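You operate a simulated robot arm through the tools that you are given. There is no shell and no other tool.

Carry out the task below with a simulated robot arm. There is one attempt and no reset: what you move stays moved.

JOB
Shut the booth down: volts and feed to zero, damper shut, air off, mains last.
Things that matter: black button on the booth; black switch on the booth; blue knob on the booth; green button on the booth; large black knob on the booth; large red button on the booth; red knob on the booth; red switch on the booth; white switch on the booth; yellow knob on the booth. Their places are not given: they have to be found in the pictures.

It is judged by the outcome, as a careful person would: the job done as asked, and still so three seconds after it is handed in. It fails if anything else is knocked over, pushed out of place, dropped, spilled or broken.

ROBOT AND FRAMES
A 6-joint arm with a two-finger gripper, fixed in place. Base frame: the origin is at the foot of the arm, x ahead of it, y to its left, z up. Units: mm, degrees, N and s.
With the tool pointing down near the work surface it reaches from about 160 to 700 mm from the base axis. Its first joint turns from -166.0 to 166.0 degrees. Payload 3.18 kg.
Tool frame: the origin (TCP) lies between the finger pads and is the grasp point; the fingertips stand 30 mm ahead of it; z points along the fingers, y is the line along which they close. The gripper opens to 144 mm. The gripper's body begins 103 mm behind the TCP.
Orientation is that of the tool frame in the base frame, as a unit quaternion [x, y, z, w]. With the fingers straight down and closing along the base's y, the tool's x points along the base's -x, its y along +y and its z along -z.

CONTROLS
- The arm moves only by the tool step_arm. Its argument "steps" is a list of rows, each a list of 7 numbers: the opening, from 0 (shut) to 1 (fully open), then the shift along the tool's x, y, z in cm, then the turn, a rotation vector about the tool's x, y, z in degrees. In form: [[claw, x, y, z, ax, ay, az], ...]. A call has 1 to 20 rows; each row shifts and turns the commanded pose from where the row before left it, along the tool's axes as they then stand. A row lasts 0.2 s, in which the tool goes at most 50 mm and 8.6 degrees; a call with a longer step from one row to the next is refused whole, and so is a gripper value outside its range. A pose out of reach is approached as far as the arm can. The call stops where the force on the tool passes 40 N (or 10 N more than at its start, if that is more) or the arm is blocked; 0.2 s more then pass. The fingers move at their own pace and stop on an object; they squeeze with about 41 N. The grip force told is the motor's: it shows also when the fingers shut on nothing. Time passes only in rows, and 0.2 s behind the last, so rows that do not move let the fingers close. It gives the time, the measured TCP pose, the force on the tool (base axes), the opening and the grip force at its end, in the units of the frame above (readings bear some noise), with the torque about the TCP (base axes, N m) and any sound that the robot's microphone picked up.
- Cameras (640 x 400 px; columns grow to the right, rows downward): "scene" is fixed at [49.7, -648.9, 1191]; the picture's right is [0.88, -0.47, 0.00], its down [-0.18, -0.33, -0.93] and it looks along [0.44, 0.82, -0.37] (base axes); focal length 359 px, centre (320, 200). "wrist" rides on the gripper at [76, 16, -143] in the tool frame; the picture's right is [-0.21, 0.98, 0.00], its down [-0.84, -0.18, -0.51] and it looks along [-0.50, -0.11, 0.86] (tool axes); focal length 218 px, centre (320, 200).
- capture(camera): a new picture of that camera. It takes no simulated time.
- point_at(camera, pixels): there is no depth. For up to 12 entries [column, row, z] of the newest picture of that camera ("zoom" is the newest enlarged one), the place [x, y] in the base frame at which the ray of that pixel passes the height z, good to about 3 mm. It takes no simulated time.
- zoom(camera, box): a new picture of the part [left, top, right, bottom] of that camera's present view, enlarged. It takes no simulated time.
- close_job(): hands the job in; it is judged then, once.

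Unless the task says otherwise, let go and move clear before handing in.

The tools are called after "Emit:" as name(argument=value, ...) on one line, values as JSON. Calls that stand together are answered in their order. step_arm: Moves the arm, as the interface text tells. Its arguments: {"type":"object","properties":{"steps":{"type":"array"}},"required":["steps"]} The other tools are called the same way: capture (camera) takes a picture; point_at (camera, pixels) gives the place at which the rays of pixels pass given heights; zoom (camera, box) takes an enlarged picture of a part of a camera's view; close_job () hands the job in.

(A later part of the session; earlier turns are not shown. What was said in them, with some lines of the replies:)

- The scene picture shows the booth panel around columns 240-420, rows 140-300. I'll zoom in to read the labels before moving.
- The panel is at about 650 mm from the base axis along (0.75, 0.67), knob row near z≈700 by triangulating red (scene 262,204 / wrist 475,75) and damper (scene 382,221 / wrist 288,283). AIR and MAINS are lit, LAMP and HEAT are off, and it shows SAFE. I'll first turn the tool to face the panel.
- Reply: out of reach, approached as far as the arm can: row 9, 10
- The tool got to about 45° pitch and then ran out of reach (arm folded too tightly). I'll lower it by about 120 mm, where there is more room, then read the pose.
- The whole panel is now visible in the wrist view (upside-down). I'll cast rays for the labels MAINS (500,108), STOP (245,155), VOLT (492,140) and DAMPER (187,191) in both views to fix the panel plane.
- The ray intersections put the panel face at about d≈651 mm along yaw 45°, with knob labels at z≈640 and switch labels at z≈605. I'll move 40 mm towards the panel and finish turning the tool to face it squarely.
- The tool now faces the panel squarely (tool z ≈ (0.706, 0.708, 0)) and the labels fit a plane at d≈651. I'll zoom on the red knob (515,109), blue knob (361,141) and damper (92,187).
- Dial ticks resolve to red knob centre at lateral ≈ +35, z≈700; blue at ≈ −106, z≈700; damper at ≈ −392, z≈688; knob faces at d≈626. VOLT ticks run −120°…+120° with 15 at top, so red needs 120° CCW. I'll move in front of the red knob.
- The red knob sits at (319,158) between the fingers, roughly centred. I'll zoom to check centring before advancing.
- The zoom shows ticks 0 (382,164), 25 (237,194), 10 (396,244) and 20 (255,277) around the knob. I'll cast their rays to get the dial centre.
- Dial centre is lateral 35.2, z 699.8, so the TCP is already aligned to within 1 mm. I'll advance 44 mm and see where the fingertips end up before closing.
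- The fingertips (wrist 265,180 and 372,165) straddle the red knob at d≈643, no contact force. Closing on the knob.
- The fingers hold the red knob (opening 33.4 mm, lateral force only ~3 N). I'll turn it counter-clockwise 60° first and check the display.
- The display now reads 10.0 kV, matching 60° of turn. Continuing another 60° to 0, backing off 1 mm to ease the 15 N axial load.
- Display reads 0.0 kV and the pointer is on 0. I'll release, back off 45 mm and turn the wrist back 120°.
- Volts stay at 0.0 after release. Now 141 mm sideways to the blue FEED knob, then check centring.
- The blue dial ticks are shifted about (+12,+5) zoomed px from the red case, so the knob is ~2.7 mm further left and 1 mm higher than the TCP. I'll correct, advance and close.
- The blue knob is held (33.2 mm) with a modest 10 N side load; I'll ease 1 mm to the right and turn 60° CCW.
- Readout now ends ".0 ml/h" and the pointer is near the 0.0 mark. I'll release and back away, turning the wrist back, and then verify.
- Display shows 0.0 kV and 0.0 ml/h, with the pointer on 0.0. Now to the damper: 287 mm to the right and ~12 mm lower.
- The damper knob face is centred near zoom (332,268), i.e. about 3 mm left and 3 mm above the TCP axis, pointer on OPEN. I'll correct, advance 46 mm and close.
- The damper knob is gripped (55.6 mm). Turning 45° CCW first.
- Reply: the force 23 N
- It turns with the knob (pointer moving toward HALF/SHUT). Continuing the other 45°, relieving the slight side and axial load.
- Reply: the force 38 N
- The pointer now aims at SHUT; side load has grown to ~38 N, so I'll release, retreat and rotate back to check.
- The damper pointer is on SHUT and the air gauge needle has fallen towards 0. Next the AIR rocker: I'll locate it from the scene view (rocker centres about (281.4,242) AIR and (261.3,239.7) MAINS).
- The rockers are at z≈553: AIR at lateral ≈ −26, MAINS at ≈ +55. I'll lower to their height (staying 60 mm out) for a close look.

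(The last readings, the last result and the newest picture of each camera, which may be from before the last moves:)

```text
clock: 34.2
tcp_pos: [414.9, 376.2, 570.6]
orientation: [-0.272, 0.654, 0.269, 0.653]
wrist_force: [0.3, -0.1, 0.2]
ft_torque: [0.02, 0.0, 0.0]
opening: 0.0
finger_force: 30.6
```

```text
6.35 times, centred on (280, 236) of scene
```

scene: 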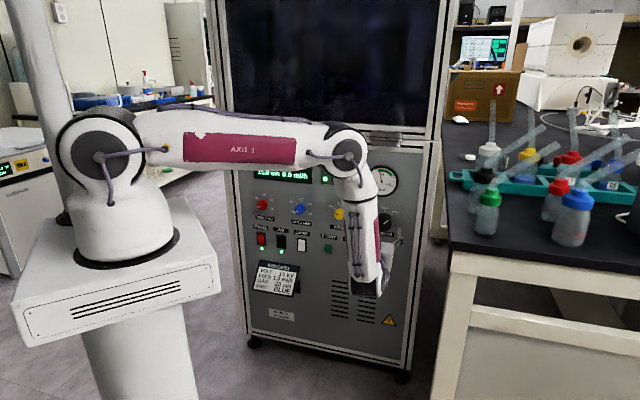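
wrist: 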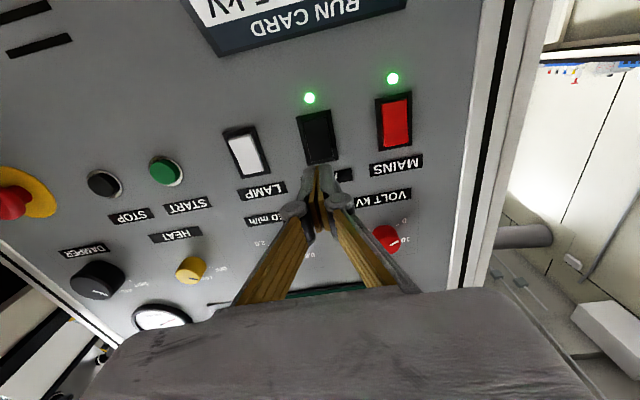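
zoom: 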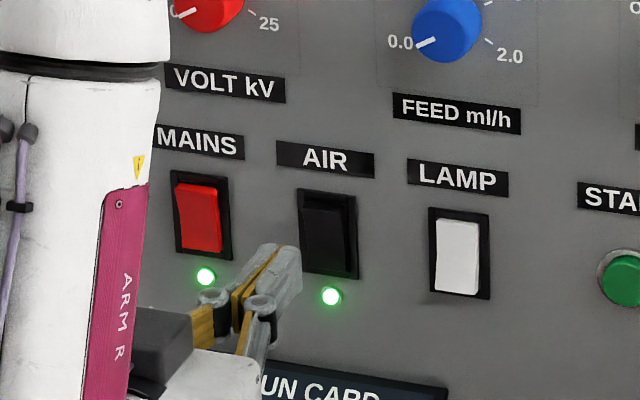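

I need to see which half of each rocker stands out; zooming tighter on both views of the MAINS/AIR/LAMP rockers.

Emit:
zoom(camera="scene", box=[254, 226, 290, 249])

Emit:
zoom(camera="scene", box=[276, 232, 312, 255])

Emit:
zoom(camera="wrist", box=[360, 75, 440, 175])

Emit:
zoom(camera="wrist", box=[210, 110, 290, 190])

```text
16.00 times, centred on (272, 238) of scene
```

zoom: 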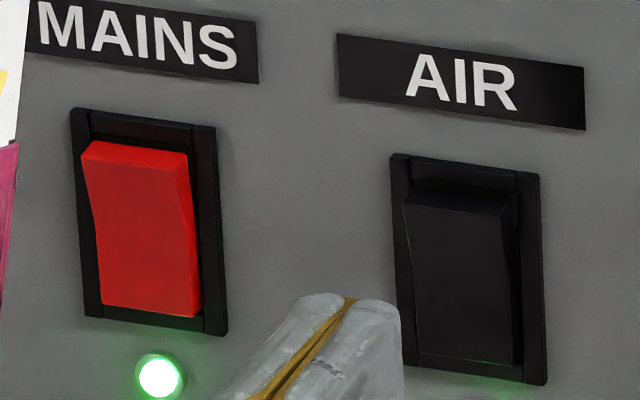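

```text
16.00 times, centred on (294, 244) of scene
```

zoom: 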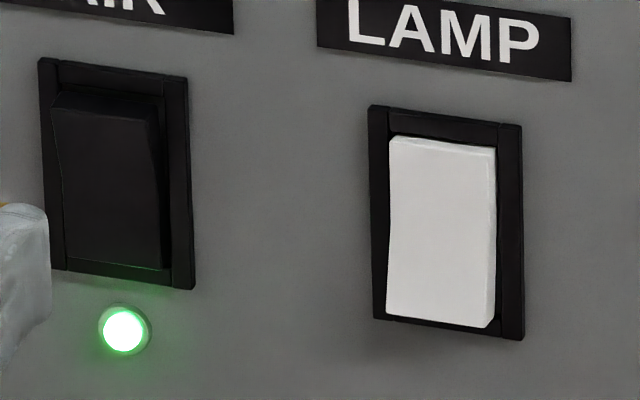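

```text
4.00 times, centred on (400, 125) of wrist
```

zoom: 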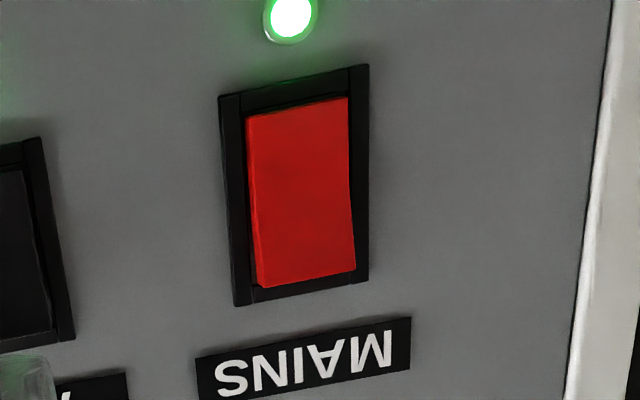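

```text
5.00 times, centred on (250, 150) of wrist
```

zoom: 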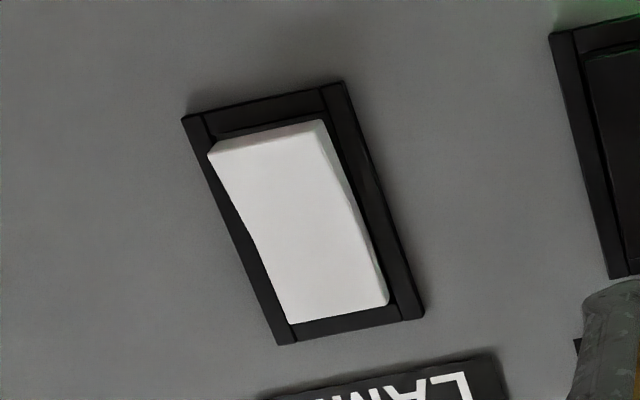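

The rockers are clear now: MAINS and AIR stand out at the top (on), LAMP at the bottom (off), so pressing the top half switches off. AIR is centred at lateral −27, z 554.6; I'll press at z≈566 with the closed fingers, first approaching to just short of contact.

Emit:
step_arm(steps=[[0.0, 0.46, 0.04, 1.5, 0, 0, 0], [0.0, 0, 0, 1.5, 0, 0, 0], [0.0, 0, 0, 1.0, 0, 0, 0]])

Emit:
capture(camera="wrist")

Emit:
zoom(camera="scene", box=[254, 226, 302, 256])

```text
clock: 35.0
tcp_pos: [443.8, 404.8, 567.4]
orientation: [-0.271, 0.653, 0.27, 0.653]
wrist_force: [-0.2, -0.4, 0.3]
ft_torque: [0.0, -0.01, 0.03]
opening: 0.0
finger_force: 30.4
```

```text
taken
```

wrist: 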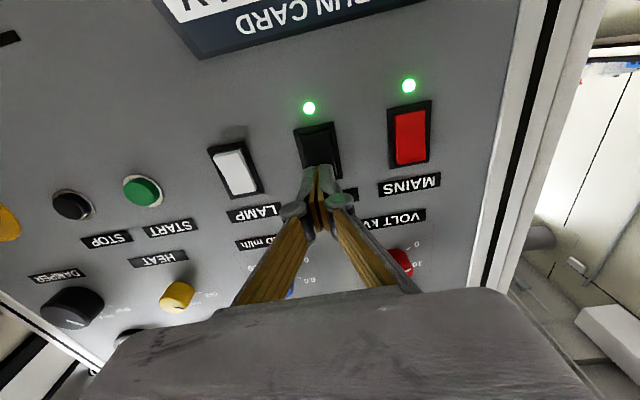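

```text
13.33 times, centred on (278, 241) of scene
```

zoom: 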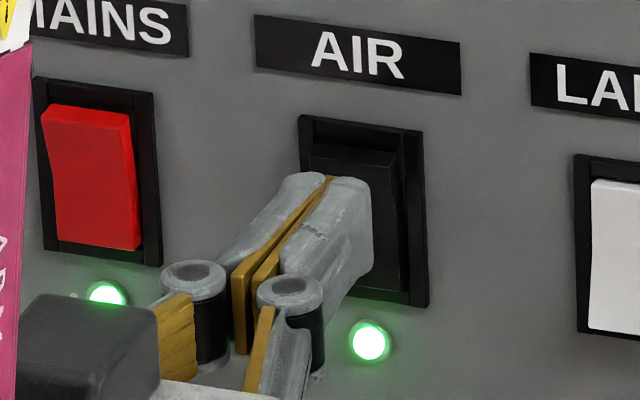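

The closed fingertips are in front of the upper half of the AIR rocker with no contact yet. Pressing in 2 mm steps.

Emit:
step_arm(steps=[[0.0, 0, 0, 0.3, 0, 0, 0], [0.0, 0, 0, 0.3, 0, 0, 0], [0.0, 0, 0, 0.2, 0, 0, 0], [0.0, 0, 0, 0.2, 0, 0, 0], [0.0, 0, 0, 0.2, 0, 0, 0], [0.0, 0, 0, 0.2, 0, 0, 0]])

Emit:
zoom(camera="scene", box=[254, 226, 302, 256])

```text
clock: 36.4
tcp_pos: [453.3, 415.0, 567.4]
orientation: [-0.271, 0.653, 0.27, 0.653]
wrist_force: [0.7, -0.2, 0.4]
ft_torque: [0.01, 0.02, -0.05]
opening: 0.0
finger_force: 30.8
```

```text
13.33 times, centred on (278, 241) of scene
```

zoom: 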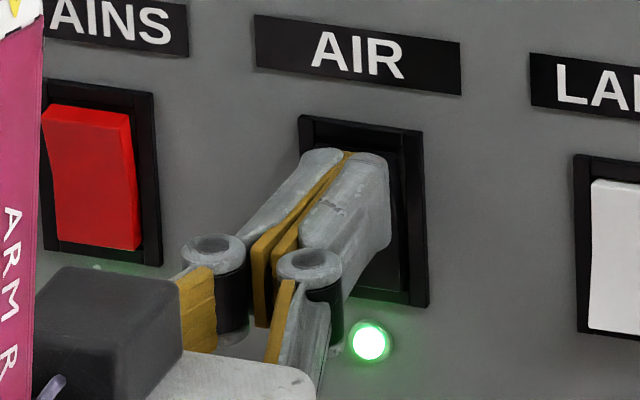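

No contact at tip d≈644, AIR still lit. Continuing in 1.5 mm steps.

Emit:
step_arm(steps=[[0.0, 0, 0, 0.15, 0, 0, 0], [0.0, 0, 0, 0.15, 0, 0, 0], [0.0, 0, 0, 0.15, 0, 0, 0], [0.0, 0, 0, 0.15, 0, 0, 0]])

Emit:
zoom(camera="scene", box=[254, 226, 302, 256])

```text
clock: 37.4
tcp_pos: [455.9, 418.6, 566.1]
orientation: [-0.272, 0.653, 0.27, 0.653]
wrist_force: [-7.1, -6.8, 5.6]
ft_torque: [0.02, -0.05, -0.01]
opening: 6.0
finger_force: 30.7
stopped in row 4: the force on the tool passed its limit at 46 N (the readings are from after the stop); the commanded pose is now the measured one
```

```text
13.33 times, centred on (278, 241) of scene
```

zoom: 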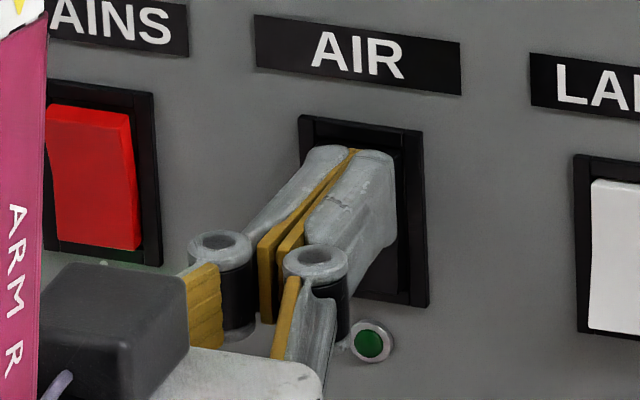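

The AIR lamp went out as the force reached 46 N – the rocker has flipped. I'll back straight off and check.

Emit:
step_arm(steps=[[0.0, 0, 0, -1.5, 0, 0, 0], [0.0, 0, 0, -2.5, 0, 0, 0], [0.0, 0, 0, -1.5, 0, 0, 0]])

Emit:
zoom(camera="wrist", box=[200, 40, 480, 215])

Emit:
capture(camera="scene")

Emit:
zoom(camera="scene", box=[240, 150, 420, 262])

```text
clock: 38.2
tcp_pos: [417.9, 378.5, 565.8]
orientation: [-0.272, 0.654, 0.27, 0.652]
wrist_force: [-0.2, -1.1, -0.7]
ft_torque: [-0.01, 0.02, 0.03]
opening: 0.1
finger_force: 30.5
```

```text
2.29 times, centred on (340, 128) of wrist
```

zoom: 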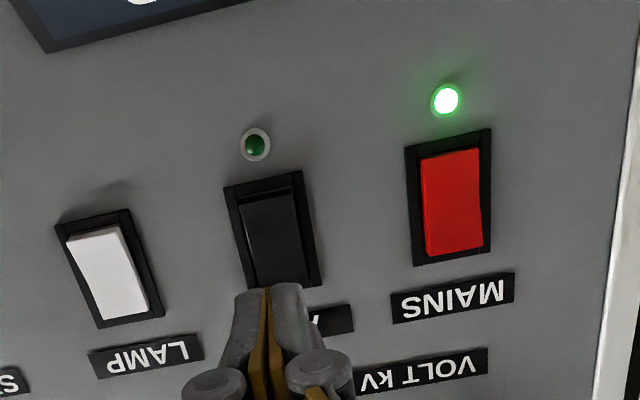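

```text
taken
```

scene: 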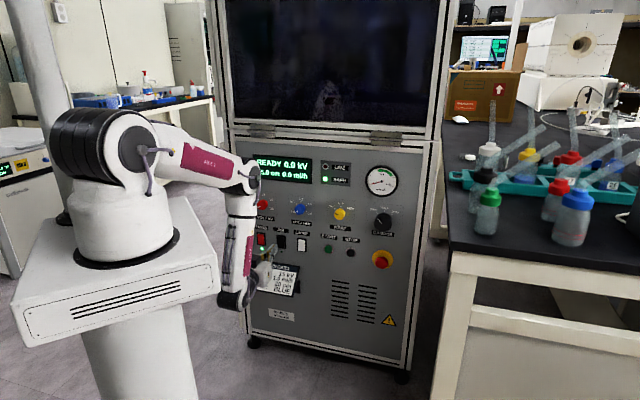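

```text
3.56 times, centred on (330, 206) of scene
```

zoom: 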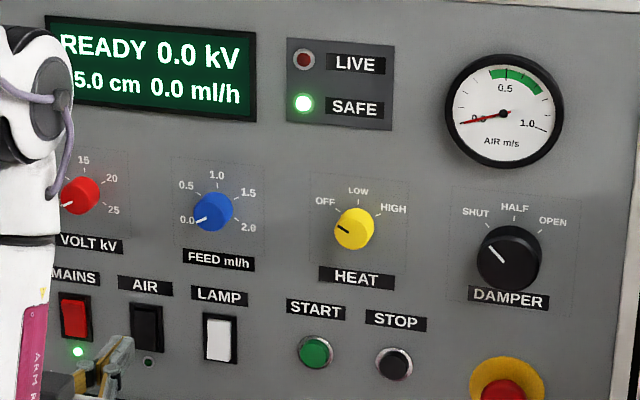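

AIR lamp is off, gauge at 0, kV and ml/h at 0, damper SHUT, SAFE lit. Last is MAINS: shift 81.6 mm left, approach to just short of contact.

Emit:
step_arm(steps=[[0.0, 0, 4.1, 0, 0, 0, 0], [0.0, 0, 4.06, 0, 0, 0, 0], [0.0, 0, 0, 1.5, 0, 0, 0], [0.0, 0, 0, 1.5, 0, 0, 0]])

Emit:
capture(camera="wrist")

Emit:
zoom(camera="scene", box=[240, 226, 288, 256])

```text
clock: 39.2
tcp_pos: [381.2, 457.4, 568.9]
orientation: [-0.273, 0.654, 0.269, 0.652]
wrist_force: [-0.5, -0.3, -0.7]
ft_torque: [0.0, 0.04, -0.01]
opening: 0.0
finger_force: 31.1
```

```text
taken
```

wrist: 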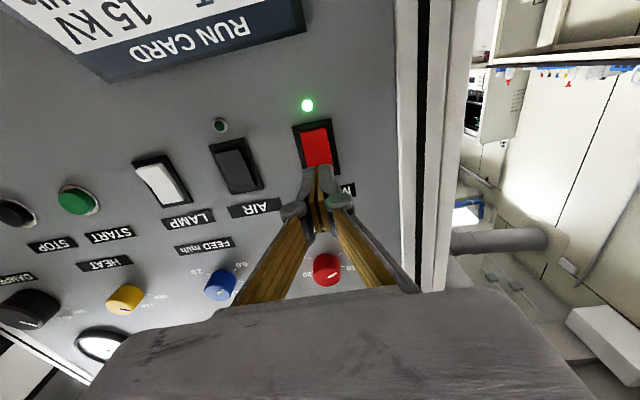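

```text
13.33 times, centred on (264, 241) of scene
```

zoom: 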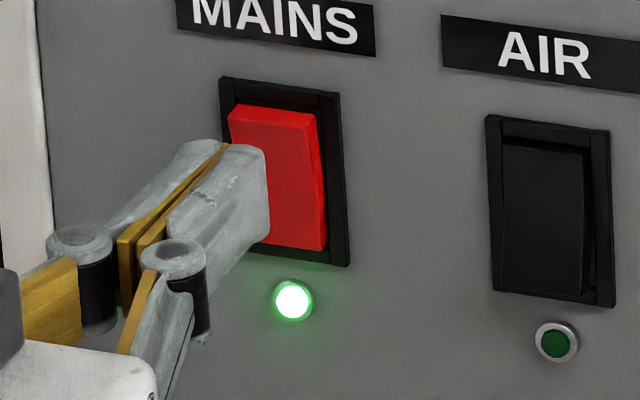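

Fingertips face the upper half of the MAINS rocker (lateral 53.9, tip d≈623). Advancing and pressing in small steps.

Emit:
step_arm(steps=[[0.0, 0.2, 0, 1.0, 0, 0, 0], [0.0, 0, 0, 1.0, 0, 0, 0], [0.0, 0, 0, 0.15, 0, 0, 0], [0.0, 0, 0, 0.15, 0, 0, 0], [0.0, 0, 0, 0.15, 0, 0, 0], [0.0, 0, 0, 0.15, 0, 0, 0], [0.0, 0, 0, 0.15, 0, 0, 0]])

Emit:
zoom(camera="scene", box=[240, 226, 288, 256])

```text
clock: 40.8
tcp_pos: [397.6, 474.8, 564.3]
orientation: [-0.272, 0.653, 0.27, 0.653]
wrist_force: [-6.2, -7.2, 5.6]
ft_torque: [0.02, -0.06, -0.06]
opening: 6.1
finger_force: 30.9
stopped in row 7: the force on the tool passed its limit at 46 N (the readings are from after the stop); the commanded pose is now the measured one
```

```text
13.33 times, centred on (264, 241) of scene
```

zoom: 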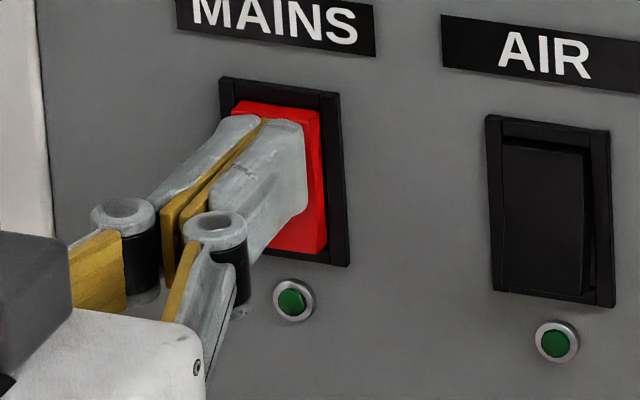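

The MAINS lamp has gone out. I'll back straight off well clear and inspect everything.

Emit:
step_arm(steps=[[0.0, 0, 0, -1.5, 0, 0, 0], [0.0, 0, 0, -2.5, 0, 0, 0], [0.0, 0, 0, -3.0, 0, 0, 0], [0.0, 0, 0, 0, 0, 0, 0], [0.0, 0, 0, 0, 0, 0, 0]])

Emit:
capture(camera="wrist")

Emit:
capture(camera="scene")

Emit:
zoom(camera="scene", box=[240, 150, 420, 262])

Emit:
zoom(camera="wrist", box=[60, 40, 400, 260])

```text
clock: 42.0
tcp_pos: [349.0, 426.4, 563.8]
orientation: [-0.273, 0.653, 0.27, 0.652]
wrist_force: [-1.0, 0.3, 0.0]
ft_torque: [0.02, 0.01, 0.04]
opening: 0.0
finger_force: 30.3
```

```text
taken
```

wrist: 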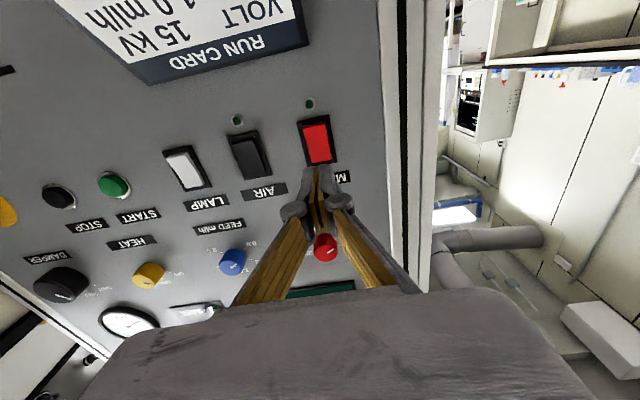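

```text
taken
```

scene: 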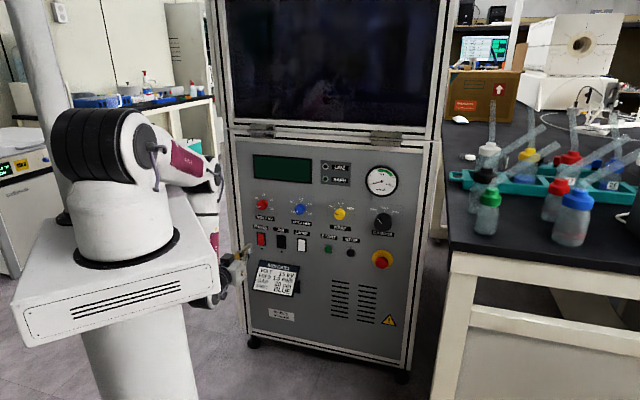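

```text
3.56 times, centred on (330, 206) of scene
```

zoom: 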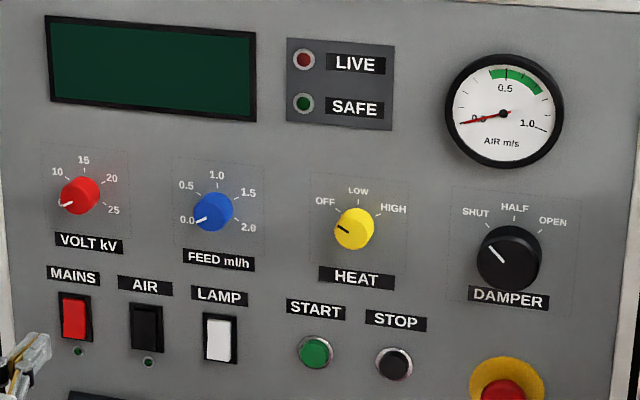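

```text
1.82 times, centred on (230, 150) of wrist
```

zoom: 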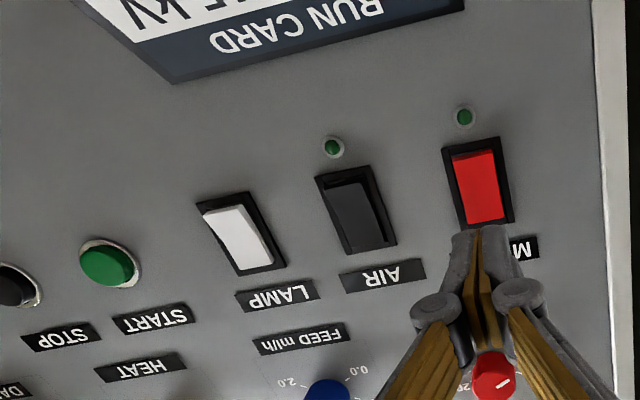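

The display and all lamps are dark, the gauge is at 0, red and blue point at 0, the damper points at SHUT, and both rockers are flipped. Heat, lamp, buttons and run card are unchanged, and the arm is clear. Handing in.

Emit:
close_job()

```text
The job is handed in.
```

The booth is shut down, and I handed the job in with the arm backed clear of the panel. I worked in the order you gave:

1. **Volts:** the red knob is at 0, and the display read 0.0 kV before power went off.
2. **Feed:** the blue knob is at 0.0, and the display read 0.0 ml/h.
3. **Damper:** the large black knob is on SHUT, and the air gauge fell to zero.
4. **Air:** the black switch is off and its lamp is out.
5. **Mains:** the red switch went off last, and the display and all the panel lamps are dark.

The heat knob, lamp switch, start and stop buttons, large red button and run card were not touched. Both switch presses stopped when the force on the tool reached 46 N, just over the arm's 40 N limit. Each switch flipped and stayed off, and I saw no damage in the final pictures.
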